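You operate a simulated robot arm through the tools that you are given. There is no shell and no other tool. Be economical: measure what you need, move in short steps, check, and stop when the job is done.

The job below is to be done with a simulated two-armed robot. You get a single attempt, and the scene is never put back.

## Task
Put the relay on the top of table four away in the relay tray. Then fetch the black filter and set it on top of the yellow carton. Then take the blue t-handle and put it on the middle of the measuring bench. Keep to this order.

Only the result counts: the job must be done as asked and must still hold three seconds after the hand-in. Knocking over, shifting, dropping, spilling or breaking anything else fails it.

## Robot
Two 7-joint arms with two-finger parallel grippers on one trunk, on a base that drives. Base frame: it is fixed to the floor where the robot stands at the start and does not move with it; the origin is under the middle of the robot, x ahead of it, y to its left, z up; the surface under the hand at the start is at about z = 760. Units: mm, rad, N and s.
The left shoulder is at the start at [50, 177, 1029], the right one opposite. With the tool pointing down near the work surface each hand reaches from about 220 to 700 mm from the robot's upright axis, wherever it stands, measured 20 degrees to its own side. Places, roughly: black filter [750, -2750, 750]; blue t-handle [3000, -250, 1000]; middle of the measuring bench (24x30 cm) [5400, 460, 840]; relay tray (25x15 cm) [6240, -1360, 800]; yellow carton [500, -2500, 750]. Payload 3.43 kg a hand.
The TCP of each hand is the grasp point between the finger pads, 34 mm short of the fingertips. In the tool frame z runs along the fingers and y along their closing line. Largest opening 128 mm; finger width 24, thickness 12; the body of the gripper, 48 by 130 mm, starts 96 mm behind the TCP.
Orientation is that of the tool frame in the base frame, as a unit quaternion [w, x, y, z]. With the fingers straight down and closing along the base's y, the tool's x points along the base's -x, its y along +y and its z along -z.

## Interface
- The arms move only by the tool servo_tool. It takes "left_deltas", "right_deltas" or both (then of equal length, played together; a hand with none holds still); each is a list of rows, each an object of numbers (a shift or turn left out is 0, a gripper value left out holds the last): "tx", "ty", "tz": the shift along the tool's x, y, z in units of 20 mm (1.0 is 20 mm); "rx", "ry", "rz": the turn, a rotation vector about the tool's x, y, z in units of 6 degrees (1.0 is 6 degrees); "jaw": the closure, from 0 (fully open) to 1 (shut). In form: [{"tx": .., "ty": .., "tz": .., "rx": .., "ry": .., "rz": .., "jaw": ..}, ...]. A call has 1 to 12 rows; each row shifts and turns the commanded pose from where the row before left it, along the tool's axes as they then stand. A call with a number of a shift or a turn outside -1 to 1 is refused whole. Rows are played at 5 a second. More than 50 mm and 0.15 rad between two rows, or a gripper value outside its range, and nothing of the call is played. Where a pose cannot be reached the arm comes as near as it can. A force on the tool above 40 N (or 10 N above the force at the start of the call, whichever is more), or a blocked arm, ends the call early, and 0.2 s more pass. The fingers move at their own pace (about 108 mm/s each) and stop on an object; they squeeze with about 21 N. The grip force told is the motor's: it shows also when the fingers shut on nothing. Time passes only in rows, and 0.2 s behind the last, so rows that do not move let the fingers close. The reply holds the time, the measured pose of the TCP, the force on the tool along the base axes, the opening and the grip force, in the units named above and with some noise, with the torque about the TCP (base axes, N m) and any sound that the robot's microphone picked up.
- Cameras (640 x 400 px; columns grow to the right, rows downward): "scene" is now at [160.5, -19.2, 1212.4]; the picture's right is [-0.20, -0.98, 0.00], its down [-0.35, 0.07, -0.93] and it looks along [0.91, -0.19, -0.36] (base axes); focal length 281 px, centre (320, 200). "left" rides on the left gripper at [76, 11, -160] in its tool frame; the picture's right is [-0.15, 0.99, 0.00], its down [-0.88, -0.13, -0.46] and it looks along [-0.45, -0.07, 0.89] (tool axes); focal length 234 px, centre (320, 200). "right" rides on the right gripper at [76, -11, -160] in its tool frame; the picture's right is [0.15, 0.99, 0.00], its down [-0.88, 0.13, -0.46] and it looks along [-0.45, 0.07, 0.89] (tool axes); focal length 234 px, centre (320, 200).
- get_image(camera): a new picture of that camera. It takes no simulated time.
- slide_trunk(by): slides the trunk up (or, below 0, down) by that many mm; the arms and the scene camera ride with it, the base frame stays. It gives what a move gives, with no picture.
- roll_base(legs): drives the robot by 1 to 6 legs, each [ahead, turn to the left] in mm and rad, along the robot's own axes; the way and the turn of a leg run together, so that a leg with both is an arc; at most 1500 mm and 3.142 rad a leg. The arms and the cameras ride along, it lands a little off, and it stops where it bumps. It gives what a move gives.
- turn_head(pan, tilt): turns the head with the scene camera to pan (to the left, within 1.396 rad either way) and tilt (down, from -0.506 to 1.204), counted from straight ahead of the robot. It gives what a move gives.
- probe_pixels(camera, pixels): for up to 12 pixels [column, row] of the newest picture of that camera ("zoom" is the newest enlarged one), the place [x, y, z] in the base frame of the surface seen there, good to about 2 mm. It takes no simulated time.
- zoom(camera, box): a new picture of the part [left, top, right, bottom] of that camera's present view, enlarged. It takes no simulated time.
- close_job(): hands the job in; it is judged then, once.

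Go step by step. Measure first, check grasps and placings, and put right what went wrong. The budget is 110 turns and 92 pictures, counting those below and the enlarged ones. Unless the task says otherwise, let go and move clear before handing in, and close with one line.

The tools are called after "Call:" as name(argument=value, ...) on one line, values as JSON. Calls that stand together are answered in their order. servo_tool: Moves the arms, as the interface text tells. Its arguments: {"type":"object","properties":{"left_deltas":{"type":"array","items":{"type":"object","properties":{"tx":{"type":"number"},"ty":{"type":"number"},"tz":{"type":"number"},"rx":{"type":"number"},"ry":{"type":"number"},"rz":{"type":"number"},"jaw":{"type":"number"}}}},"right_deltas":{"type":"array","items":{"type":"object","properties":{"tx":{"type":"number"},"ty":{"type":"number"},"tz":{"type":"number"},"rx":{"type":"number"},"ry":{"type":"number"},"rz":{"type":"number"},"jaw":{"type":"number"}}}}},"required":[]} The other tools are called the same way: slide_trunk (by) slides the trunk up or down; roll_base (legs) drives the base; turn_head (pan, tilt) turns the head that bears the scene camera; get_image (camera) takes a picture; probe_pixels (camera, pixels) gives the place of the surface under pixels of a picture; zoom (camera, box) takes an enlarged picture of a part of a camera's view; close_job () hands the job in.

At the start:

```text
time_s: 0.0
left_position: [425.9, 112.1, 1067.4]
left_ee_rot: [0.001, 0.003, 1.0, 0.0]
left_ft_force: [0.2, 0.0, -0.1]
left_moment: [-0.02, 0.02, 0.01]
left_width: 128.3
left_gripper_force: 0.1
right_position: [438.7, -257.4, 980.6]
right_ee_rot: [0.0, 0.002, 1.0, 0.0]
right_ft_force: [0.9, -0.8, 0.2]
right_moment: [0.01, -0.03, -0.05]
right_width: 128.0
right_gripper_force: 0.1
trunk travel left (down, up): [-200.0, 201.0]
robot x, y, heading: [0.0, -1.3, -0.003]
head pan, tilt: [-0.201, 0.368]
```

scene: 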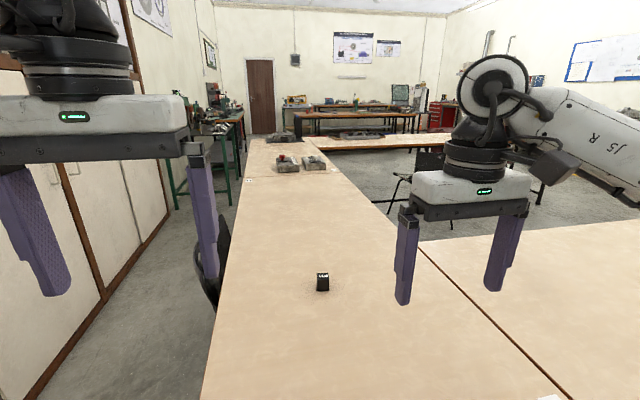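
right: 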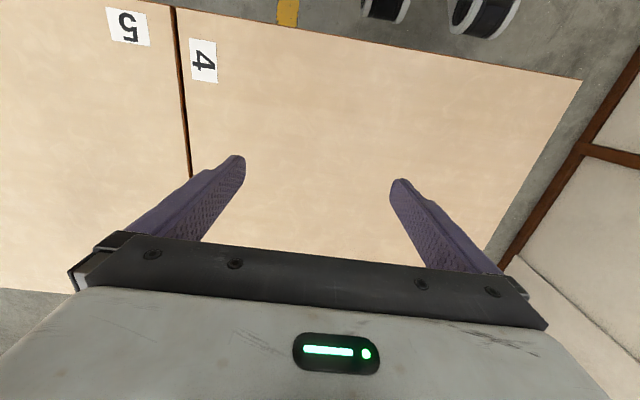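
left: 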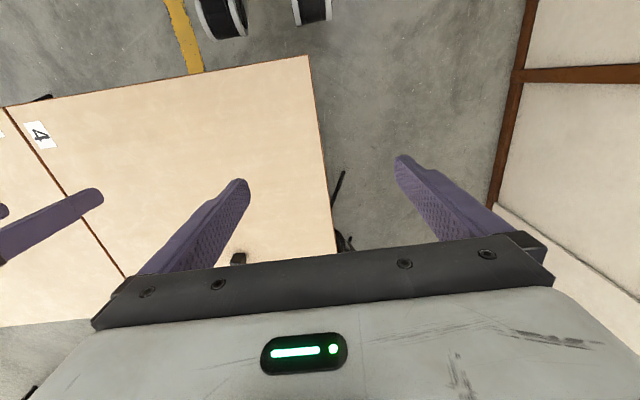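

The scene picture shows a small black relay at about (322,282) on table four. I'll measure it and zoom in.

Call:
zoom(camera="scene", box=[272, 250, 372, 312])

Call:
probe_pixels(camera="scene", pixels=[[322, 275], [322, 285], [317, 290], [328, 290], [322, 300], [230, 300], [235, 180], [330, 180], [530, 370], [288, 163], [400, 230]])

```text
6.40 times, centred on (322, 281) of scene
```

zoom: 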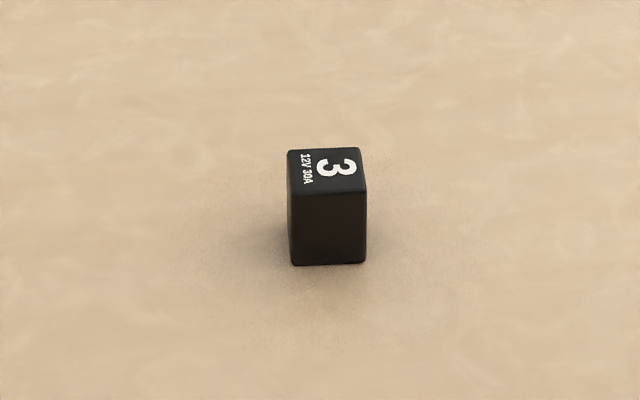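

```text
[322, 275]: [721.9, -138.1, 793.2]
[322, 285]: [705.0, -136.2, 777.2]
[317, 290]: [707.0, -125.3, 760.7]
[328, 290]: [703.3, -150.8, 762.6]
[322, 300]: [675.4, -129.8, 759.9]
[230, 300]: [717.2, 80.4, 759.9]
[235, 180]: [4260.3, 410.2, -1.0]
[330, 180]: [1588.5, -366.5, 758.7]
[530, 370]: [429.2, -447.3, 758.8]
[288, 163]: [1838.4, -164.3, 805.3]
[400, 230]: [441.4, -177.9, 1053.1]
```

The relay stands at about (718,-138), roughly 28 mm wide and 33 mm high. I'll check the table's near edge for room to drive closer.

Call:
probe_pixels(camera="right", pixels=[[400, 60], [570, 85], [260, 35], [480, 15], [385, 10], [287, 12], [204, 60], [128, 25]])

Call:
turn_head(pan=-1.39, tilt=0.4)

Call:
get_image(camera="scene")

```text
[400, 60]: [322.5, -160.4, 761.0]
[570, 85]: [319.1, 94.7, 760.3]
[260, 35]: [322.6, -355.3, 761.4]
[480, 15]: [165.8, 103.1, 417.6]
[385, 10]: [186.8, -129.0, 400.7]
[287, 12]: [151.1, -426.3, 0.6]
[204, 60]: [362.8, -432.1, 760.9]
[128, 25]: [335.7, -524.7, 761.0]
```

```text
time_s: 1.4
left_position: [425.1, 112.1, 1066.8]
left_ee_rot: [0.001, 0.003, 1.0, 0.0]
left_ft_force: [-0.2, -0.2, 0.9]
left_moment: [0.03, -0.02, -0.01]
left_width: 128.0
left_gripper_force: 0.1
right_position: [438.9, -257.8, 979.0]
right_ee_rot: [0.0, 0.003, 1.0, 0.0]
right_ft_force: [0.4, -0.4, -1.1]
right_moment: [0.01, -0.01, 0.0]
right_width: 128.0
right_gripper_force: 0.1
trunk travel left (down, up): [-200.0, 201.0]
robot x, y, heading: [-1.1, -0.1, 0.0]
head pan, tilt: [-1.389, 0.4]
```

```text
87 pictures are left
```

scene: 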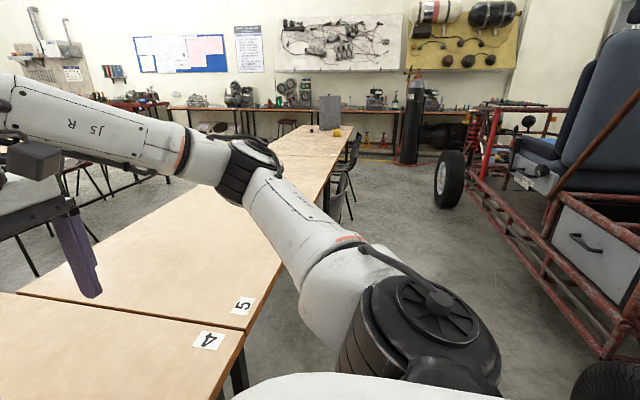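

The near table edge is at x≈322, so there is room to advance about 70 mm, which puts the relay in the right hand's reach. I'll drive ahead and move the head back.

Call:
roll_base(legs=[[75, 0]])

Call:
turn_head(pan=-0.2, tilt=0.6)

Call:
get_image(camera="scene")

```text
time_s: 2.5
left_position: [494.3, 104.5, 1065.5]
left_ee_rot: [-0.001, 0.005, 1.0, 0.001]
left_ft_force: [2.2, -1.0, 2.0]
left_moment: [0.09, 0.19, -0.03]
left_width: 128.1
left_gripper_force: 0.0
right_position: [503.1, -266.2, 979.5]
right_ee_rot: [0.0, 0.007, 1.0, 0.0]
right_ft_force: [-1.5, -1.5, -0.4]
right_moment: [0.05, -0.25, -0.01]
right_width: 128.3
right_gripper_force: 0.1
trunk travel left (down, up): [-200.0, 201.0]
robot x, y, heading: [64.6, -12.6, -0.016]
head pan, tilt: [-1.389, 0.4]
stopped in leg 1: the robot was blocked; the commanded pose is now the measured one
```

```text
time_s: 3.9
left_position: [490.8, 106.0, 1066.5]
left_ee_rot: [0.0, 0.005, 1.0, 0.0]
left_ft_force: [0.4, -0.4, 0.4]
left_moment: [0.0, -0.03, 0.04]
left_width: 128.2
left_gripper_force: 0.0
right_position: [501.7, -263.1, 979.1]
right_ee_rot: [-0.001, 0.006, 1.0, 0.0]
right_ft_force: [-0.3, 0.3, 1.0]
right_moment: [0.02, 0.03, -0.01]
right_width: 128.1
right_gripper_force: 0.1
trunk travel left (down, up): [-200.0, 201.0]
robot x, y, heading: [65.9, -8.3, -0.015]
head pan, tilt: [-0.201, 0.6]
```

```text
86 pictures are left
```

scene: 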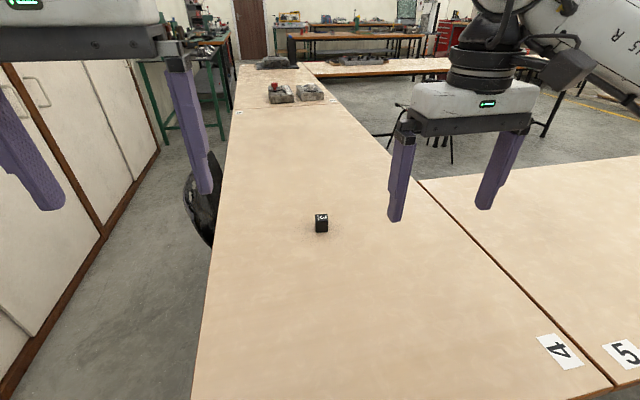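

The drive was blocked at x≈65, so the base reaches about 255 mm ahead. I'll check that neither the relay nor the table moved.

Call:
probe_pixels(camera="scene", pixels=[[321, 216], [321, 226], [316, 231], [327, 231], [560, 351], [622, 353]])

Call:
zoom(camera="scene", box=[281, 198, 361, 248])

Call:
get_image(camera="right")

Call:
probe_pixels(camera="right", pixels=[[400, 30], [260, 15]])

```text
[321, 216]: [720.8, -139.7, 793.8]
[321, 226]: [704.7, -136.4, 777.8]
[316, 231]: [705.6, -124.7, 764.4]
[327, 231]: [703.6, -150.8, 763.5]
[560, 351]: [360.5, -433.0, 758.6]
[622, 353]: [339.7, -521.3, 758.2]
```

```text
8.00 times, centred on (321, 223) of scene
```

zoom: 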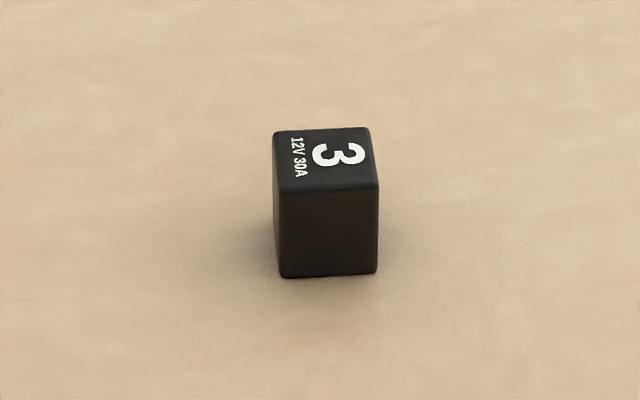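

```text
84 pictures are left
```

right: 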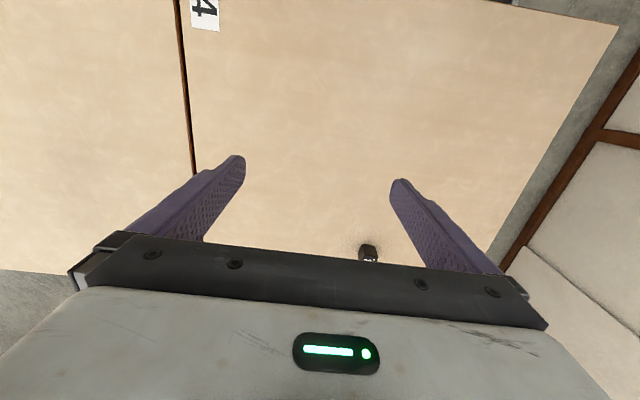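

```text
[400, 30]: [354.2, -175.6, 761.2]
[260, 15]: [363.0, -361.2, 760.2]
```

Relay and table are unmoved: the front face centre is at about (704.6,-138) and it is rotated about -4°. I'll move the right hand above it.

Call:
servo_tool(right_deltas=[{"tx": -0.976, "ty": 0.578, "rz": 0.19}, {"tx": -0.976, "ty": 0.578, "rz": 0.19}, {"tx": -0.976, "ty": 0.578, "rz": 0.19}, {"tx": -0.976, "ty": 0.578}, {"tx": -0.976, "ty": 0.578}, {"tx": -0.976, "ty": 0.578}, {"tx": -0.976, "ty": 0.578}, {"tx": -0.976, "ty": 0.578}, {"tx": -0.976, "ty": 0.578}, {"tx": -0.976, "ty": 0.578}, {"tx": -0.976, "ty": 0.578}, {}])

Call:
get_image(camera="right")

```text
time_s: 6.5
left_position: [491.9, 106.5, 1065.6]
left_ee_rot: [0.0, 0.004, 1.0, 0.001]
left_ft_force: [0.1, 0.2, -0.4]
left_moment: [0.0, -0.02, 0.02]
left_width: 128.1
left_gripper_force: 0.1
right_position: [689.9, -161.1, 970.6]
right_ee_rot: [0.0, 0.036, 0.999, 0.0]
right_ft_force: [0.3, 0.6, -0.4]
right_moment: [-0.01, 0.01, -0.01]
right_width: 128.0
right_gripper_force: 0.0
right hand out of reach, approached as far as the arm can: row 10, 11
trunk travel left (down, up): [-200.0, 201.0]
robot x, y, heading: [63.5, -8.0, -0.018]
head pan, tilt: [-0.201, 0.6]
```

```text
83 pictures are left
```

right: 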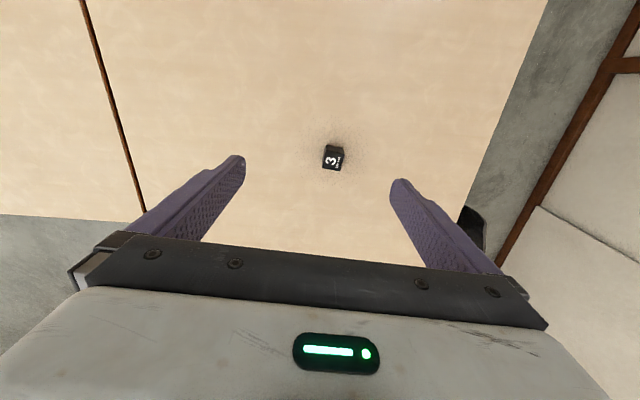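

The hand ran out of reach at this height, stopping at (690,-161). I'll lower it first, where the reach is longer.

Call:
probe_pixels(camera="right", pixels=[[333, 148], [333, 157], [325, 160], [342, 160], [331, 166]])

Call:
servo_tool(right_deltas=[{"tz": 1}, {"tz": 1}, {"tz": 1}, {"tz": 1}, {"tz": 1}, {}])

```text
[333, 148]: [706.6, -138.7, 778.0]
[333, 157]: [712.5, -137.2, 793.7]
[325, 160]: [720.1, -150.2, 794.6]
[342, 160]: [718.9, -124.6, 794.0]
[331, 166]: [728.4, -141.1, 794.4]
```

```text
time_s: 7.9
left_position: [490.9, 106.5, 1065.7]
left_ee_rot: [0.0, 0.004, 1.0, 0.001]
left_ft_force: [0.2, -0.9, 1.1]
left_moment: [-0.02, 0.01, 0.01]
left_width: 128.0
left_gripper_force: 0.0
right_position: [709.6, -157.9, 877.3]
right_ee_rot: [-0.002, 0.035, 0.999, 0.0]
right_ft_force: [-0.8, 0.6, 0.6]
right_moment: [-0.03, 0.0, -0.02]
right_width: 128.0
right_gripper_force: 0.1
right hand out of reach, approached as far as the arm can: row 1, 2, 3, 4
trunk travel left (down, up): [-200.0, 201.0]
robot x, y, heading: [68.1, -8.9, -0.009]
head pan, tilt: [-0.201, 0.6]
```

Now at (709.6,-157.9,877). I'll correct by +9 in x and +20 in y and descend halfway.

Call:
servo_tool(right_deltas=[{"tx": -0.18, "ty": 0.51, "tz": 0.7}, {"tx": -0.17, "ty": 0.51, "tz": 0.7}, {"tz": 0.6, "jaw": 0.3}, {}])

Call:
get_image(camera="right")

```text
time_s: 8.9
left_position: [491.3, 106.9, 1065.8]
left_ee_rot: [-0.001, 0.005, 1.0, 0.001]
left_ft_force: [0.1, -0.4, -0.1]
left_moment: [-0.01, -0.01, 0.0]
left_width: 128.1
left_gripper_force: 0.1
right_position: [710.6, -141.3, 835.2]
right_ee_rot: [-0.001, 0.036, 0.999, 0.0]
right_ft_force: [-0.3, -0.7, 0.3]
right_moment: [-0.02, -0.03, -0.02]
right_width: 89.7
right_gripper_force: 0.0
right hand out of reach, approached as far as the arm can: row 2
trunk travel left (down, up): [-200.0, 201.0]
robot x, y, heading: [62.5, -6.9, -0.008]
head pan, tilt: [-0.201, 0.6]
```

```text
82 pictures are left
```

right: 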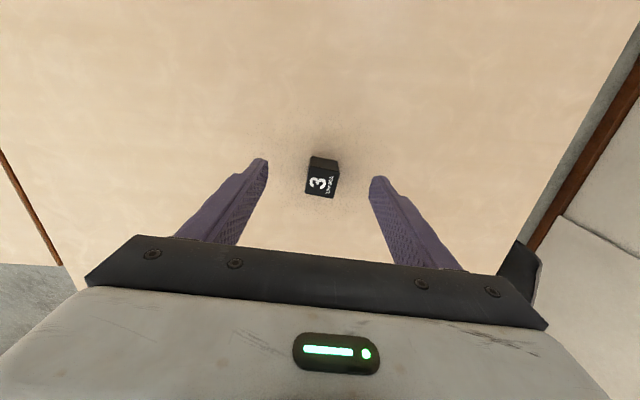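

The relay (322,178) lies between the fingers. I'll do the last correction and descend to z≈797.

Call:
servo_tool(right_deltas=[{"tz": 1}, {"tx": -0.3, "ty": 0.1, "tz": 0.8}, {"tx": -0.05, "tz": 0.1}, {}])

Call:
get_image(camera="right")

```text
time_s: 9.9
left_position: [490.9, 104.3, 1065.3]
left_ee_rot: [-0.001, 0.004, 1.0, 0.001]
left_ft_force: [0.3, -0.1, 0.1]
left_moment: [-0.02, -0.02, -0.02]
left_width: 128.0
left_gripper_force: 0.0
right_position: [714.2, -139.8, 795.8]
right_ee_rot: [0.0, 0.035, 0.999, 0.0]
right_ft_force: [-0.1, -0.3, 0.3]
right_moment: [0.02, -0.01, 0.03]
right_width: 89.7
right_gripper_force: 0.1
right hand out of reach, approached as far as the arm can: row 2
trunk travel left (down, up): [-200.0, 201.0]
robot x, y, heading: [61.2, -10.5, -0.014]
head pan, tilt: [-0.201, 0.6]
```

```text
81 pictures are left
```

right: 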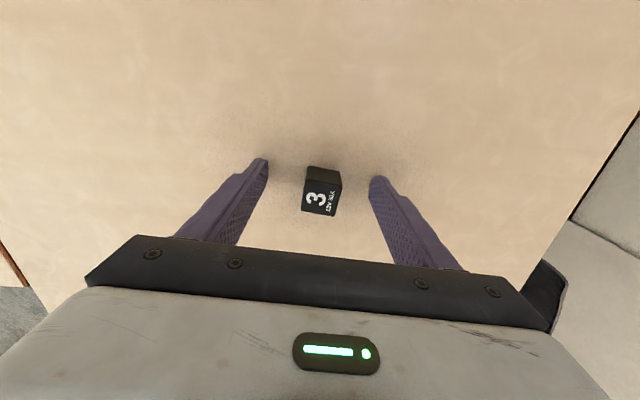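

Fingers straddle the relay at z=796. I'll close and check.

Call:
servo_tool(right_deltas=[{"jaw": 1}, {}, {}, {}, {"tz": -1}, {"tz": -1, "tx": 0.5}, {"tz": -1, "tx": 1}, {"tz": -1, "tx": 1}, {"tx": 1, "tz": -1}, {"tx": 1, "tz": -1}, {"tx": 1, "tz": -1}])

Call:
get_image(camera="right")

```text
time_s: 12.3
left_position: [491.9, 106.4, 1065.7]
left_ee_rot: [-0.001, 0.004, 1.0, 0.001]
left_ft_force: [0.1, -0.1, -0.5]
left_moment: [0.02, -0.03, 0.0]
left_width: 128.2
left_gripper_force: 0.1
right_position: [694.7, -120.4, 915.6]
right_ee_rot: [-0.002, 0.034, 0.999, -0.001]
right_ft_force: [-0.2, 0.5, 0.1]
right_moment: [0.03, -0.01, 0.0]
right_width: 27.9
right_gripper_force: 20.7
right hand out of reach, approached as far as the arm can: row 6, 7, 8, 9, 10, 11
trunk travel left (down, up): [-200.0, 201.0]
robot x, y, heading: [62.2, -7.0, -0.005]
head pan, tilt: [-0.201, 0.6]
```

```text
80 pictures are left
```

right: 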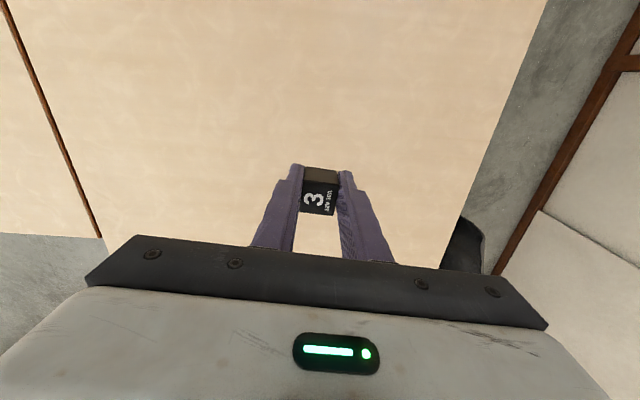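

The relay is held (width 28 mm, 20.7 N). I'll retract the hand to a compact travel pose and look around for a driving route.

Call:
servo_tool(right_deltas=[{"tx": 1, "ty": -0.5}, {"tx": 1, "ty": -0.5}, {"tx": 1, "ty": -0.5}, {"tx": 1, "ty": -0.5}, {"tx": 1, "ty": -0.5}, {"tx": 1, "ty": -0.5}, {"tx": 1, "ty": -0.5}, {"tx": 1, "ty": -0.5}, {"tx": 1, "ty": -0.5, "tz": -0.5}, {"tx": 1, "ty": -0.5, "tz": -1}, {"tx": 1, "tz": -1}])

Call:
turn_head(pan=-0.6, tilt=0.2)

Call:
get_image(camera="scene")

Call:
turn_head(pan=-0.05, tilt=0.2)

Call:
get_image(camera="scene")

```text
time_s: 14.7
left_position: [492.1, 103.8, 1066.6]
left_ee_rot: [-0.001, 0.004, 1.0, 0.003]
left_ft_force: [-0.3, -1.4, -0.4]
left_moment: [0.03, 0.03, 0.02]
left_width: 127.7
left_gripper_force: 0.0
right_position: [633.6, -161.0, 984.2]
right_ee_rot: [-0.001, 0.037, 0.999, 0.001]
right_ft_force: [0.6, 0.4, -0.8]
right_moment: [0.08, -0.04, -0.03]
right_width: 28.1
right_gripper_force: 20.9
right hand out of reach, approached as far as the arm can: row 1, 2, 3, 4, 5, 6, 7, 8, 9
trunk travel left (down, up): [-200.0, 201.0]
robot x, y, heading: [65.3, -12.4, -0.009]
head pan, tilt: [-0.201, 0.6]
```

```text
time_s: 15.6
left_position: [491.5, 106.1, 1066.1]
left_ee_rot: [-0.001, 0.005, 1.0, 0.001]
left_ft_force: [0.5, -0.3, 0.2]
left_moment: [0.0, 0.01, 0.03]
left_width: 128.1
left_gripper_force: 0.1
right_position: [633.7, -159.3, 986.1]
right_ee_rot: [-0.001, 0.035, 0.999, 0.0]
right_ft_force: [-0.1, 0.0, 0.0]
right_moment: [-0.01, -0.01, -0.02]
right_width: 28.1
right_gripper_force: 20.9
trunk travel left (down, up): [-200.0, 201.0]
robot x, y, heading: [64.3, -7.6, -0.011]
head pan, tilt: [-0.6, 0.201]
```

```text
79 pictures are left
```

scene: 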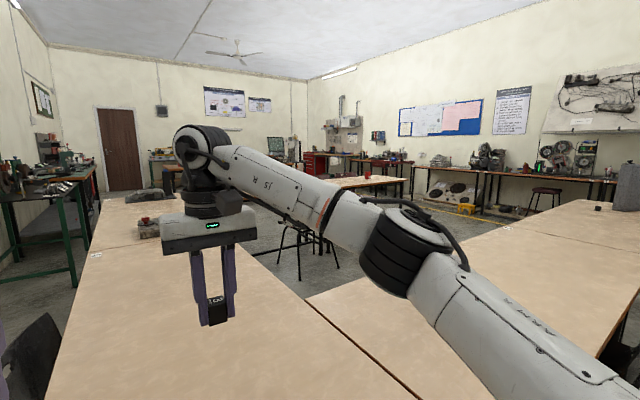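

```text
time_s: 16.6
left_position: [491.3, 105.6, 1065.0]
left_ee_rot: [-0.001, 0.003, 1.0, 0.001]
left_ft_force: [0.6, -0.2, -0.2]
left_moment: [0.04, 0.03, 0.02]
left_width: 127.8
left_gripper_force: 0.1
right_position: [633.0, -160.3, 986.8]
right_ee_rot: [0.0, 0.035, 0.999, 0.0]
right_ft_force: [0.1, -1.0, -0.3]
right_moment: [-0.01, 0.0, 0.02]
right_width: 27.9
right_gripper_force: 20.7
trunk travel left (down, up): [-200.0, 201.0]
robot x, y, heading: [64.3, -7.0, -0.015]
head pan, tilt: [-0.051, 0.201]
```

```text
78 pictures are left
```

scene: 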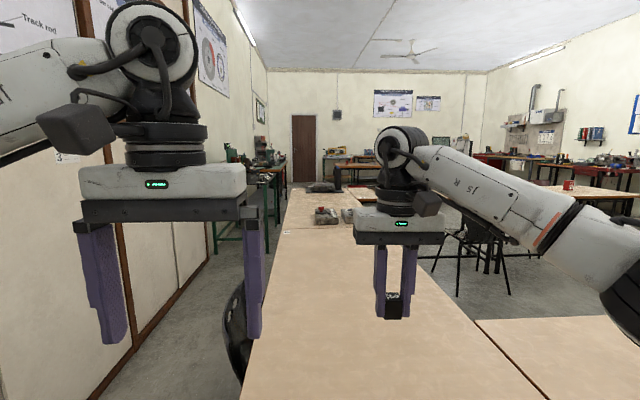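

The relay is well held. I'll map the aisle and tables with probes on this view.

Call:
probe_pixels(camera="scene", pixels=[[170, 300], [140, 330], [205, 260], [222, 300], [240, 290], [300, 192], [283, 210], [325, 207], [440, 270], [500, 300], [470, 310], [320, 190]])

Call:
probe_pixels(camera="scene", pixels=[[215, 250], [265, 200], [275, 160], [325, 215], [360, 165], [335, 150], [568, 186], [560, 195], [590, 165], [500, 165], [285, 185], [450, 250]])

Call:
zoom(camera="scene", box=[200, 120, 480, 295])

```text
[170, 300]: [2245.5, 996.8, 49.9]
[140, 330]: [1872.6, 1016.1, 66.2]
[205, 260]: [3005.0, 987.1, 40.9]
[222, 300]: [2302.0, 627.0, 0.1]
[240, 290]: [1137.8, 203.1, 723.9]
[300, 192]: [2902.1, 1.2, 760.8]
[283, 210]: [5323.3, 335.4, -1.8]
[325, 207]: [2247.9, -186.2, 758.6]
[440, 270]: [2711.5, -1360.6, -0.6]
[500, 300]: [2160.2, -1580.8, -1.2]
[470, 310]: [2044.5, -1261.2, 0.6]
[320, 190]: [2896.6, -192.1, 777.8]
```

```text
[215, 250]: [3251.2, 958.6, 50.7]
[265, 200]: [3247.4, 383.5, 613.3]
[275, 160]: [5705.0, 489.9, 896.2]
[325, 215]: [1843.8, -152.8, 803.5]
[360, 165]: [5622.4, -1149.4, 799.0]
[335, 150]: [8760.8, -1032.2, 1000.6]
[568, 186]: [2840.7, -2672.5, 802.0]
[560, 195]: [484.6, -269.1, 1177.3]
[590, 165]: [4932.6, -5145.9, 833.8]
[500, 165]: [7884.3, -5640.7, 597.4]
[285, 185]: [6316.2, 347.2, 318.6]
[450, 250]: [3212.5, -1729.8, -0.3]
```

```text
2.29 times, centred on (340, 208) of scene
```

zoom: 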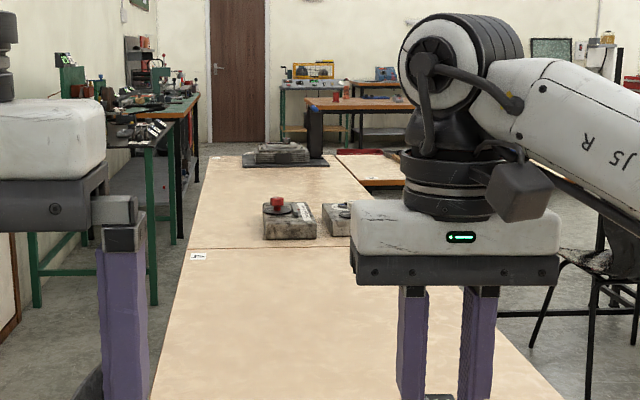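

The left aisle (y 100–1000) leads ahead, with benches from x≈3250. I'll pull the right hand in fully, back off, and look at the two possible ways.

Call:
servo_tool(right_deltas=[{"tx": 1, "ty": -0.5}, {"tx": 1, "ty": -0.5}, {"tx": 1, "ty": -0.5}, {"tx": 1, "ty": -0.5}, {"tx": 1, "ty": -0.5}, {"tx": 1, "ty": -0.5}, {"tx": 1, "ty": -0.5}, {"tx": 1, "ty": -0.5}, {"tx": 1}, {"tx": 1}, {"tx": 1}, {}])

Call:
roll_base(legs=[[-250, 0]])

Call:
turn_head(pan=0.4, tilt=0.5)

Call:
get_image(camera="scene")

```text
time_s: 19.2
left_position: [491.9, 105.0, 1065.2]
left_ee_rot: [0.0, 0.005, 1.0, 0.001]
left_ft_force: [-0.4, 0.1, -1.1]
left_moment: [0.03, -0.03, 0.0]
left_width: 128.2
left_gripper_force: 0.1
right_position: [410.7, -223.9, 988.0]
right_ee_rot: [-0.001, 0.036, 0.999, 0.0]
right_ft_force: [-0.1, 0.3, -0.9]
right_moment: [0.02, 0.02, 0.03]
right_width: 28.1
right_gripper_force: 20.9
trunk travel left (down, up): [-200.0, 201.0]
robot x, y, heading: [63.8, -6.7, -0.011]
head pan, tilt: [-0.051, 0.201]
```

```text
time_s: 21.0
left_position: [245.6, 109.4, 1065.9]
left_ee_rot: [-0.001, 0.003, 1.0, 0.001]
left_ft_force: [-0.8, 0.0, 0.4]
left_moment: [-0.01, -0.01, 0.02]
left_width: 127.9
left_gripper_force: 0.1
right_position: [166.8, -219.4, 987.9]
right_ee_rot: [0.0, 0.034, 0.999, -0.001]
right_ft_force: [0.6, 1.2, 0.5]
right_moment: [-0.02, -0.01, 0.0]
right_width: 28.3
right_gripper_force: 21.5
trunk travel left (down, up): [-200.0, 201.0]
robot x, y, heading: [-181.3, -4.7, -0.011]
head pan, tilt: [-0.051, 0.201]
```

```text
time_s: 21.9
left_position: [246.7, 109.5, 1066.4]
left_ee_rot: [0.0, 0.003, 1.0, 0.001]
left_ft_force: [0.4, 0.4, 0.0]
left_moment: [-0.02, 0.0, 0.04]
left_width: 128.0
left_gripper_force: 0.0
right_position: [165.8, -219.3, 987.4]
right_ee_rot: [-0.001, 0.034, 0.999, 0.001]
right_ft_force: [-0.2, -0.9, -0.6]
right_moment: [0.03, 0.01, 0.03]
right_width: 27.9
right_gripper_force: 21.0
trunk travel left (down, up): [-200.0, 201.0]
robot x, y, heading: [-178.9, -8.0, -0.012]
head pan, tilt: [0.4, 0.499]
```

```text
76 pictures are left
```

scene: 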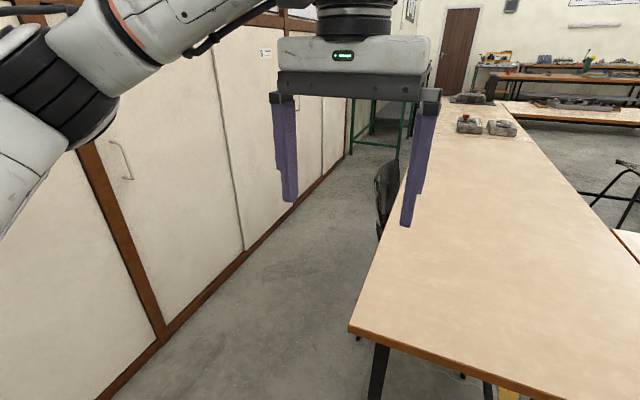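

I see the left aisle with a chair near (385,195) and a cross row of tables further away at (570,110). I'll probe these and look at the right side too.

Call:
probe_pixels(camera="scene", pixels=[[378, 240], [385, 180], [376, 200], [352, 330], [530, 112], [600, 125], [560, 102], [625, 104], [350, 155], [400, 155], [478, 98], [520, 78]])

Call:
turn_head(pan=-0.35, tilt=0.3)

Call:
get_image(camera="scene")

```text
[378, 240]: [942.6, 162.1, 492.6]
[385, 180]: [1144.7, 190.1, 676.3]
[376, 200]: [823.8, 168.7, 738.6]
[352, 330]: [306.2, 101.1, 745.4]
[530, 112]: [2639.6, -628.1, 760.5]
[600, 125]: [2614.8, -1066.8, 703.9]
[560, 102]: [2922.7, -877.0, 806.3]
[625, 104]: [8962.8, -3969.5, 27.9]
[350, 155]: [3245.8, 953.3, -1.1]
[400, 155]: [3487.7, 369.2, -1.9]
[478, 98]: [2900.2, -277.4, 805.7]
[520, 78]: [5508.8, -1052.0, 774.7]
```

```text
time_s: 23.0
left_position: [246.4, 110.1, 1065.3]
left_ee_rot: [-0.001, 0.003, 1.0, 0.001]
left_ft_force: [-0.1, 0.0, 0.3]
left_moment: [0.01, 0.01, 0.01]
left_width: 128.1
left_gripper_force: 0.0
right_position: [166.6, -218.9, 988.6]
right_ee_rot: [-0.001, 0.034, 0.999, 0.001]
right_ft_force: [-0.1, 0.4, -0.4]
right_moment: [-0.03, -0.02, 0.0]
right_width: 28.2
right_gripper_force: 20.8
trunk travel left (down, up): [-200.0, 201.0]
robot x, y, heading: [-183.9, -6.8, -0.01]
head pan, tilt: [-0.351, 0.3]
```

```text
75 pictures are left
```

scene: 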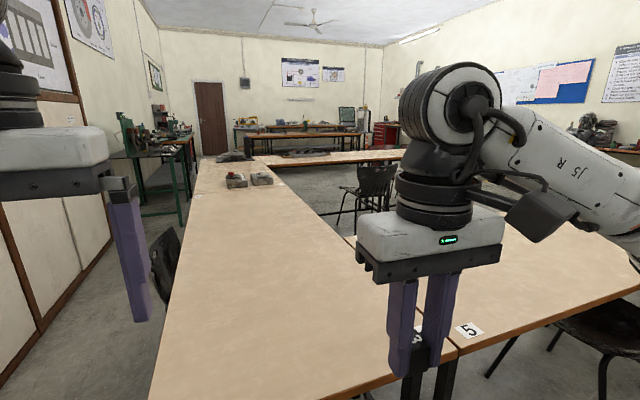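

The passage left between bench (3250,380) and table (y≈75) looks too narrow, so I'll check the right-hand way around the near row.

Call:
turn_head(pan=-1.39, tilt=0.3)

Call:
get_image(camera="scene")

Call:
probe_pixels(camera="scene", pixels=[[440, 225], [500, 280], [450, 150], [400, 180], [520, 330], [600, 380], [380, 130], [330, 145], [340, 125], [435, 160], [380, 250], [485, 140]])

```text
time_s: 24.3
left_position: [246.5, 110.7, 1065.3]
left_ee_rot: [-0.001, 0.004, 1.0, 0.001]
left_ft_force: [-0.2, -0.5, -0.1]
left_moment: [0.01, 0.0, 0.0]
left_width: 127.9
left_gripper_force: 0.1
right_position: [166.2, -219.5, 987.0]
right_ee_rot: [-0.001, 0.035, 0.999, 0.0]
right_ft_force: [-0.3, -0.3, 0.0]
right_moment: [0.01, -0.02, -0.01]
right_width: 28.2
right_gripper_force: 20.5
trunk travel left (down, up): [-200.0, 201.0]
robot x, y, heading: [-181.4, -9.9, -0.007]
head pan, tilt: [-1.389, 0.3]
```

```text
74 pictures are left
```

scene: 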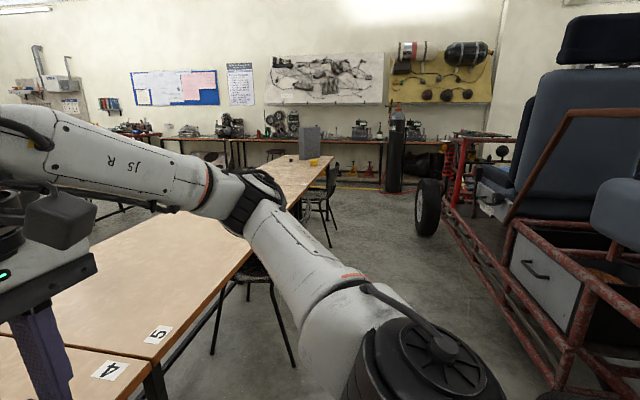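

```text
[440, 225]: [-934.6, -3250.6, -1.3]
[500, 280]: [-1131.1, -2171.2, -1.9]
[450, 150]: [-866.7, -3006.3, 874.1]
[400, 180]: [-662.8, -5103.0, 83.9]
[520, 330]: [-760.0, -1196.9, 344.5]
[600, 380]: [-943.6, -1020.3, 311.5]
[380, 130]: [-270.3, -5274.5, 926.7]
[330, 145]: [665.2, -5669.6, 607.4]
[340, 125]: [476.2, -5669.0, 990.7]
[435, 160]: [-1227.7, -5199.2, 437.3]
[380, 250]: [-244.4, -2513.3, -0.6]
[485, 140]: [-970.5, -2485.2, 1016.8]
```

There is a corridor between the chairs along the table and the buggy. I'll probe the chairs and the gas cylinder.

Call:
probe_pixels(camera="scene", pixels=[[293, 358], [214, 350], [272, 275], [329, 244], [337, 228], [333, 180], [310, 158], [318, 163], [308, 140], [396, 150], [388, 190], [426, 235]])

Call:
zoom(camera="scene", box=[180, 110, 440, 272])

```text
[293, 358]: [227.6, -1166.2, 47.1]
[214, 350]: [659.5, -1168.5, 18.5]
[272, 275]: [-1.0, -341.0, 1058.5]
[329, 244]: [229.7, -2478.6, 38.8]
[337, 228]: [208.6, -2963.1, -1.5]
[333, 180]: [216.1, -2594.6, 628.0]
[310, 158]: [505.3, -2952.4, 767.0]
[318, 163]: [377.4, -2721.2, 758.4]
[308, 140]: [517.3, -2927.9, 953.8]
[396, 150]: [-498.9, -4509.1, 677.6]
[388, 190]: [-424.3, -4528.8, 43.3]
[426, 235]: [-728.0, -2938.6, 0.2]
```

```text
2.46 times, centred on (310, 191) of scene
```

zoom: 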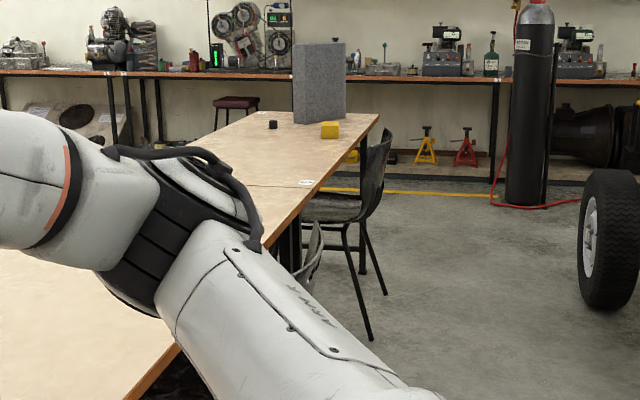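

The corridor at x≈-200 (chairs to x≈210, wheel at x≈-730) is about 900 mm wide. I'll turn right and drive along it past the table end.

Call:
roll_base(legs=[[0, -1.56], [1200, 0]])

Call:
turn_head(pan=0.1, tilt=0.4)

Call:
get_image(camera="scene")

```text
time_s: 28.5
left_position: [-73.3, -434.5, 1064.8]
left_ee_rot: [-0.001, 0.715, 0.699, 0.001]
left_ft_force: [-0.5, -0.4, 0.2]
left_moment: [0.0, -0.03, -0.06]
left_width: 127.8
left_gripper_force: 0.1
right_position: [-396.3, -348.8, 985.7]
right_ee_rot: [-0.002, 0.734, 0.679, 0.001]
right_ft_force: [0.4, 0.1, 0.8]
right_moment: [0.0, 0.02, -0.03]
right_width: 28.0
right_gripper_force: 21.3
trunk travel left (down, up): [-200.0, 201.0]
robot x, y, heading: [-180.2, -9.9, -1.599]
head pan, tilt: [-1.389, 0.3]
stopped in leg 1: the robot was blocked; the commanded pose is now the measured one
```

```text
time_s: 30.1
left_position: [-74.4, -435.0, 1065.2]
left_ee_rot: [0.0, 0.716, 0.698, 0.001]
left_ft_force: [0.6, 0.5, 0.1]
left_moment: [-0.03, 0.02, 0.03]
left_width: 128.2
left_gripper_force: 0.1
right_position: [-397.3, -348.8, 986.3]
right_ee_rot: [-0.003, 0.734, 0.679, 0.001]
right_ft_force: [1.6, -0.2, -0.5]
right_moment: [0.02, 0.01, -0.01]
right_width: 28.0
right_gripper_force: 21.2
trunk travel left (down, up): [-200.0, 201.0]
robot x, y, heading: [-178.4, -6.6, -1.597]
head pan, tilt: [0.099, 0.4]
```

```text
72 pictures are left
```

scene: 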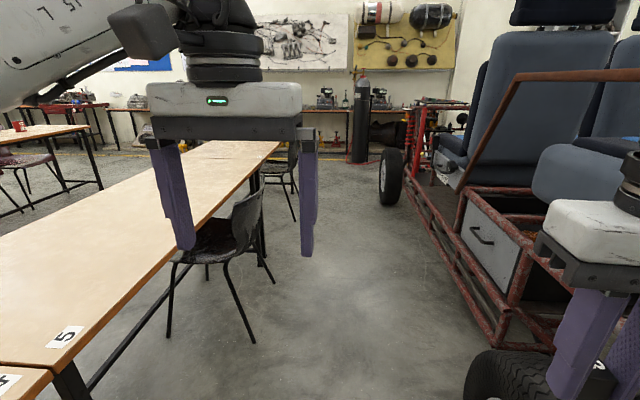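

The turn ended with a contact at heading -1.6. I'll probe the buggy's nearest parts before moving.

Call:
probe_pixels(camera="scene", pixels=[[480, 370], [550, 360], [520, 290], [455, 230], [393, 180], [470, 180], [590, 180], [560, 20], [250, 330], [230, 200], [290, 200], [530, 80]])

Call:
turn_head(pan=-1.2, tilt=0.6)

Call:
get_image(camera="scene")

```text
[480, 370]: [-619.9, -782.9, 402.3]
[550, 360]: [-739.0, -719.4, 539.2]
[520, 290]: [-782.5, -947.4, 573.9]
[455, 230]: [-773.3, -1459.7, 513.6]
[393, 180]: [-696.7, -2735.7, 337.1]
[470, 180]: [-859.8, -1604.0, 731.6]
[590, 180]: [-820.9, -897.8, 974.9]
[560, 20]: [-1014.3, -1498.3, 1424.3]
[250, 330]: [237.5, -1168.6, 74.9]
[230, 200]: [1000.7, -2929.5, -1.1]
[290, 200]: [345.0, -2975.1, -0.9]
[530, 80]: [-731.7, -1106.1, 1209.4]
```

```text
time_s: 31.6
left_position: [-71.6, -436.2, 1064.8]
left_ee_rot: [-0.001, 0.716, 0.698, 0.001]
left_ft_force: [-1.0, -0.3, 0.1]
left_moment: [0.0, 0.02, 0.01]
left_width: 127.8
left_gripper_force: 0.2
right_position: [-397.4, -348.7, 985.9]
right_ee_rot: [-0.002, 0.734, 0.679, 0.001]
right_ft_force: [0.4, -1.0, -0.8]
right_moment: [-0.01, 0.02, 0.02]
right_width: 28.1
right_gripper_force: 20.7
trunk travel left (down, up): [-200.0, 201.0]
robot x, y, heading: [-178.9, -3.6, -1.598]
head pan, tilt: [-1.201, 0.6]
```

```text
71 pictures are left
```

scene: 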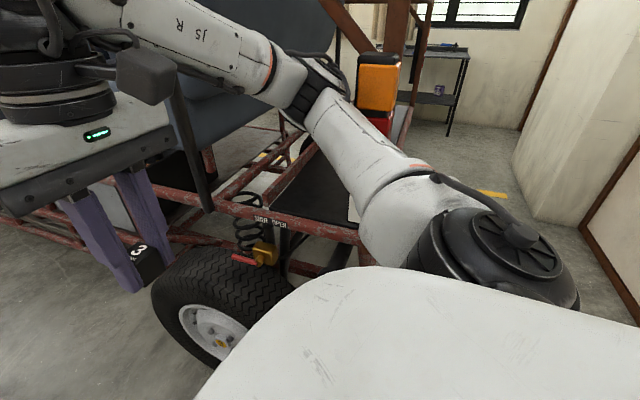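

The right elbow (330,80) is near the buggy's rear frame/light (378,85). I'll measure the gaps.

Call:
probe_pixels(camera="scene", pixels=[[330, 75], [310, 110], [378, 85], [375, 120], [395, 40], [300, 150], [200, 180], [190, 250], [330, 225], [290, 60], [345, 20], [400, 75]])

Call:
zoom(camera="scene", box=[200, 0, 456, 160])

```text
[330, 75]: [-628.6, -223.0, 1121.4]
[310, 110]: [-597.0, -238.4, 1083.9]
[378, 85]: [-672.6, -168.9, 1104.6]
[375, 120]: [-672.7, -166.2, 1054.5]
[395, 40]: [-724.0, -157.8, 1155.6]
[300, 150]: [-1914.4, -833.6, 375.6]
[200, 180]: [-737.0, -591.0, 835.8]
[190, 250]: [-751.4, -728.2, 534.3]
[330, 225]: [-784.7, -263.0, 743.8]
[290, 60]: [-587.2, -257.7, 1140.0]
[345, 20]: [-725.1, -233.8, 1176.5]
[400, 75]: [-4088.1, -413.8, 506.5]
```

```text
2.50 times, centred on (328, 80) of scene
```

zoom: 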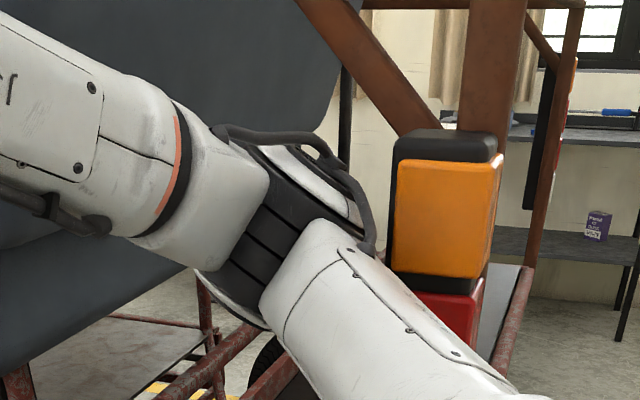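

The elbow (x≈-650) touched the tail light (-672,-168). I'll turn left a bit, drive away to gain clearance toward x≈-90, and straighten.

Call:
roll_base(legs=[[0, 0.2], [550, 0], [0, -0.17]])

Call:
turn_head(pan=0.1, tilt=0.5)

Call:
get_image(camera="scene")

```text
time_s: 36.2
left_position: [36.1, -968.7, 1066.2]
left_ee_rot: [0.0, 0.703, 0.711, 0.0]
left_ft_force: [-0.3, 0.2, 0.2]
left_moment: [0.01, -0.03, -0.02]
left_width: 128.0
left_gripper_force: 0.0
right_position: [-290.2, -893.9, 986.7]
right_ee_rot: [-0.003, 0.723, 0.691, 0.001]
right_ft_force: [-0.3, -1.1, 0.0]
right_moment: [0.0, 0.02, 0.0]
right_width: 27.9
right_gripper_force: 20.9
trunk travel left (down, up): [-200.0, 201.0]
robot x, y, heading: [-85.9, -543.4, -1.563]
head pan, tilt: [-1.201, 0.6]
```

```text
time_s: 37.6
left_position: [36.6, -967.9, 1066.8]
left_ee_rot: [0.001, 0.704, 0.71, 0.001]
left_ft_force: [-0.2, -0.6, -0.1]
left_moment: [0.02, 0.01, -0.02]
left_width: 128.0
left_gripper_force: 0.0
right_position: [-291.0, -893.3, 986.9]
right_ee_rot: [-0.002, 0.722, 0.691, 0.001]
right_ft_force: [0.2, -0.4, -1.2]
right_moment: [-0.01, -0.01, 0.01]
right_width: 28.1
right_gripper_force: 20.7
trunk travel left (down, up): [-200.0, 201.0]
robot x, y, heading: [-84.7, -545.7, -1.564]
head pan, tilt: [0.099, 0.499]
```

```text
69 pictures are left
```

scene: 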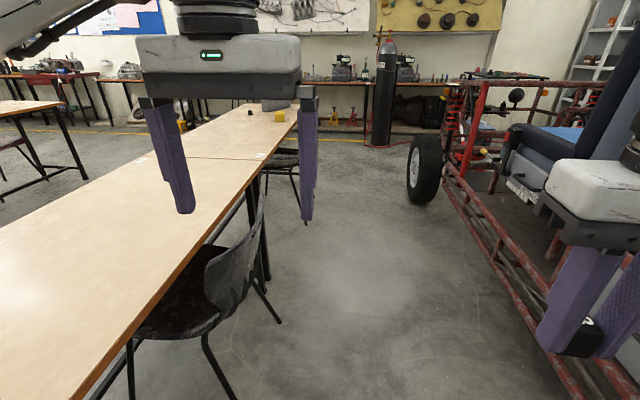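

Path ahead is clear with the chair on the left (x≥210) and wheel at x≈-700. I'll drive with a slight right drift to y≈-3700.

Call:
roll_base(legs=[[0, -0.035], [1500, 0], [1500, 0], [150, 0]])

Call:
turn_head(pan=1.3, tilt=0.35)

Call:
get_image(camera="scene")

```text
time_s: 53.6
left_position: [17.8, -4150.0, 1066.6]
left_ee_rot: [0.0, 0.7, 0.714, 0.001]
left_ft_force: [-1.1, 0.4, -0.7]
left_moment: [0.02, 0.02, -0.03]
left_width: 128.0
left_gripper_force: 0.0
right_position: [-310.4, -4078.0, 985.4]
right_ee_rot: [-0.002, 0.719, 0.695, 0.0]
right_ft_force: [-1.4, 0.1, -0.9]
right_moment: [0.07, 0.0, -0.02]
right_width: 27.9
right_gripper_force: 21.2
trunk travel left (down, up): [-200.0, 201.0]
robot x, y, heading: [-109.6, -3727.4, -1.552]
head pan, tilt: [0.099, 0.499]
```

```text
time_s: 55.0
left_position: [17.6, -4149.5, 1065.2]
left_ee_rot: [0.0, 0.7, 0.714, 0.001]
left_ft_force: [0.7, 0.3, 1.0]
left_moment: [-0.01, 0.05, -0.03]
left_width: 128.2
left_gripper_force: 0.0
right_position: [-310.5, -4076.4, 986.8]
right_ee_rot: [-0.002, 0.719, 0.695, 0.0]
right_ft_force: [-0.5, -0.1, -1.5]
right_moment: [0.01, -0.02, 0.06]
right_width: 28.0
right_gripper_force: 21.0
trunk travel left (down, up): [-200.0, 201.0]
robot x, y, heading: [-103.1, -3722.1, -1.556]
head pan, tilt: [1.3, 0.351]
```

```text
68 pictures are left
```

scene: 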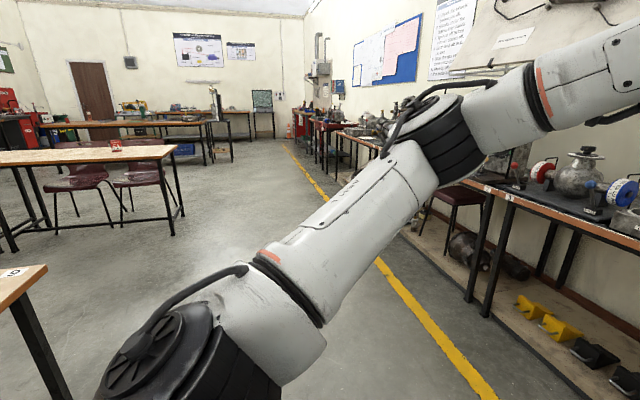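

The way in +x is a clear aisle. I'll probe the table end (175,230), far bench legs and the yellow line for the lane.

Call:
probe_pixels(camera="scene", pixels=[[171, 234], [184, 215], [175, 150], [115, 146], [208, 163], [275, 135], [232, 150], [310, 170], [430, 310], [350, 220], [47, 268], [185, 125]])

Call:
zoom(camera="scene", box=[0, 60, 340, 260])

```text
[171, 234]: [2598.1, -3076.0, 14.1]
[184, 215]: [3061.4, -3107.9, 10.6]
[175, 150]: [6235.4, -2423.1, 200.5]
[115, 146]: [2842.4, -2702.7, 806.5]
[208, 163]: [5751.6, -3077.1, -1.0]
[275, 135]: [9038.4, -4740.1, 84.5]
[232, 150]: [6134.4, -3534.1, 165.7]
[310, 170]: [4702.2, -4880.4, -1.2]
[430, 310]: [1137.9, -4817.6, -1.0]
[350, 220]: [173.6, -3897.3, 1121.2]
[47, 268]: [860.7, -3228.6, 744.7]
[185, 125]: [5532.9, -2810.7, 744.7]
```

```text
1.88 times, centred on (170, 160) of scene
```

zoom: 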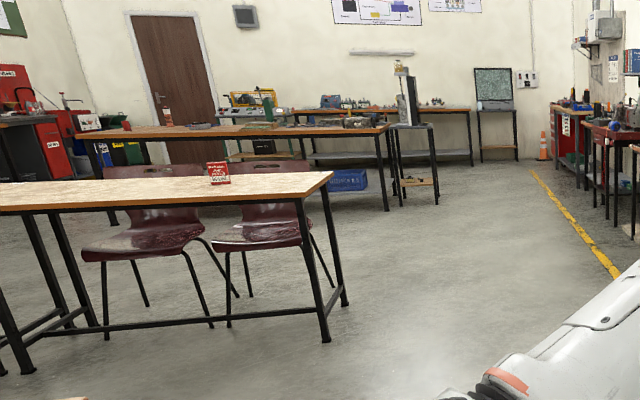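

Lane along y≈-3720 is free. I'll turn left and drive to x≈4000.

Call:
roll_base(legs=[[0, 1.54], [1500, 0], [1500, 0], [1100, 0]])

Call:
turn_head(pan=0.6, tilt=0.3)

Call:
get_image(camera="scene")

```text
time_s: 78.3
left_position: [4373.1, -3790.9, 1066.2]
left_ee_rot: [0.0, 0.027, 1.0, -0.001]
left_ft_force: [0.5, 0.3, 0.6]
left_moment: [0.0, 0.02, -0.01]
left_width: 128.1
left_gripper_force: 0.0
right_position: [4276.7, -4113.6, 986.0]
right_ee_rot: [-0.002, 0.055, 0.998, 0.0]
right_ft_force: [0.1, -0.5, -0.1]
right_moment: [-0.04, 0.04, 0.0]
right_width: 28.2
right_gripper_force: 21.2
trunk travel left (down, up): [-200.0, 201.0]
robot x, y, heading: [3942.7, -3887.2, -0.063]
head pan, tilt: [1.3, 0.351]
```

```text
time_s: 79.3
left_position: [4373.9, -3792.6, 1065.5]
left_ee_rot: [0.0, 0.028, 1.0, 0.001]
left_ft_force: [0.5, -0.6, -0.7]
left_moment: [-0.02, 0.01, 0.01]
left_width: 127.8
left_gripper_force: 0.0
right_position: [4276.8, -4113.8, 986.8]
right_ee_rot: [-0.001, 0.054, 0.999, 0.0]
right_ft_force: [0.3, -0.3, -0.4]
right_moment: [0.03, 0.01, -0.01]
right_width: 27.8
right_gripper_force: 21.2
trunk travel left (down, up): [-200.0, 201.0]
robot x, y, heading: [3944.2, -3885.8, -0.058]
head pan, tilt: [0.6, 0.3]
```

```text
66 pictures are left
```

scene: 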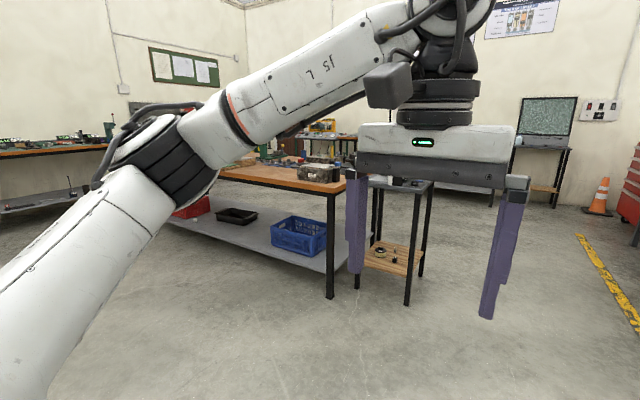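

The floor toward the brown bench's front is clear. I'll turn left toward the bench and look.

Call:
roll_base(legs=[[0, 1.2], [700, 0]])

Call:
turn_head(pan=-0.25, tilt=0.25)

Call:
get_image(camera="scene")

```text
time_s: 86.2
left_position: [4307.9, -2814.7, 1066.1]
left_ee_rot: [0.0, -0.539, 0.842, 0.001]
left_ft_force: [0.0, 0.5, 0.2]
left_moment: [-0.01, 0.02, 0.0]
left_width: 128.3
left_gripper_force: 0.0
right_position: [4571.4, -3020.9, 985.9]
right_ee_rot: [-0.001, -0.516, 0.856, -0.002]
right_ft_force: [-0.1, 0.4, 0.2]
right_moment: [-0.03, -0.04, 0.03]
right_width: 27.9
right_gripper_force: 21.4
trunk travel left (down, up): [-200.0, 201.0]
robot x, y, heading: [4236.2, -3250.0, 1.135]
head pan, tilt: [0.6, 0.3]
```

```text
time_s: 87.3
left_position: [4306.0, -2814.0, 1065.4]
left_ee_rot: [-0.001, -0.539, 0.842, 0.001]
left_ft_force: [-0.2, 0.1, 0.4]
left_moment: [-0.01, -0.03, -0.02]
left_width: 127.9
left_gripper_force: 0.0
right_position: [4570.3, -3021.2, 985.3]
right_ee_rot: [-0.001, -0.517, 0.856, -0.002]
right_ft_force: [0.5, 0.1, -0.3]
right_moment: [0.02, -0.01, 0.02]
right_width: 28.0
right_gripper_force: 21.4
trunk travel left (down, up): [-200.0, 201.0]
robot x, y, heading: [4236.8, -3249.2, 1.135]
head pan, tilt: [-0.25, 0.25]
```

```text
65 pictures are left
```

scene: 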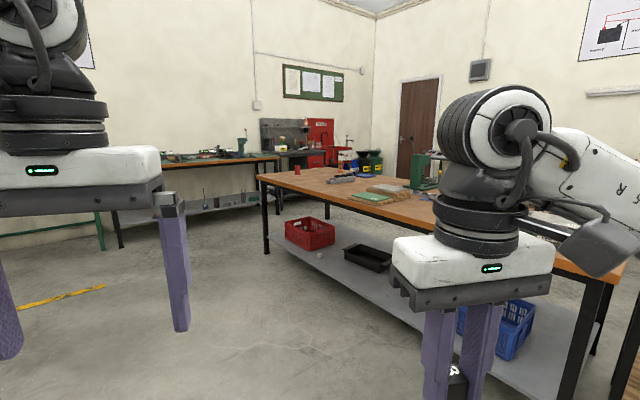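

The brown bench shows flat items near (372,196) and (390,190). I'll zoom and probe to find the tray.

Call:
zoom(camera="scene", box=[250, 130, 450, 255])

Call:
probe_pixels(camera="scene", pixels=[[297, 172], [340, 180], [372, 197], [392, 190], [262, 178], [300, 167], [420, 175], [380, 165], [264, 252], [520, 330], [230, 155], [150, 260]])

```text
3.20 times, centred on (350, 192) of scene
```

zoom: 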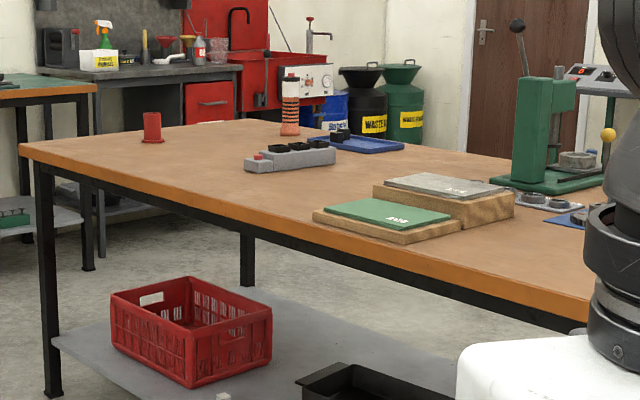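

```text
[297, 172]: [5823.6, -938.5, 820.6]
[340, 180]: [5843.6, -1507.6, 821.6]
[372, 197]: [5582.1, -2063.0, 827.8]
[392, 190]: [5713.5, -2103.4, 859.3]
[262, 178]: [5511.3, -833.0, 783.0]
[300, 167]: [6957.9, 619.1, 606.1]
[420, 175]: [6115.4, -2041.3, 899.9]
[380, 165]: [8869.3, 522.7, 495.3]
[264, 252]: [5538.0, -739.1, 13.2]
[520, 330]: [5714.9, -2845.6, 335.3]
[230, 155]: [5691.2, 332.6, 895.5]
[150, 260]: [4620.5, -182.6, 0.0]
```

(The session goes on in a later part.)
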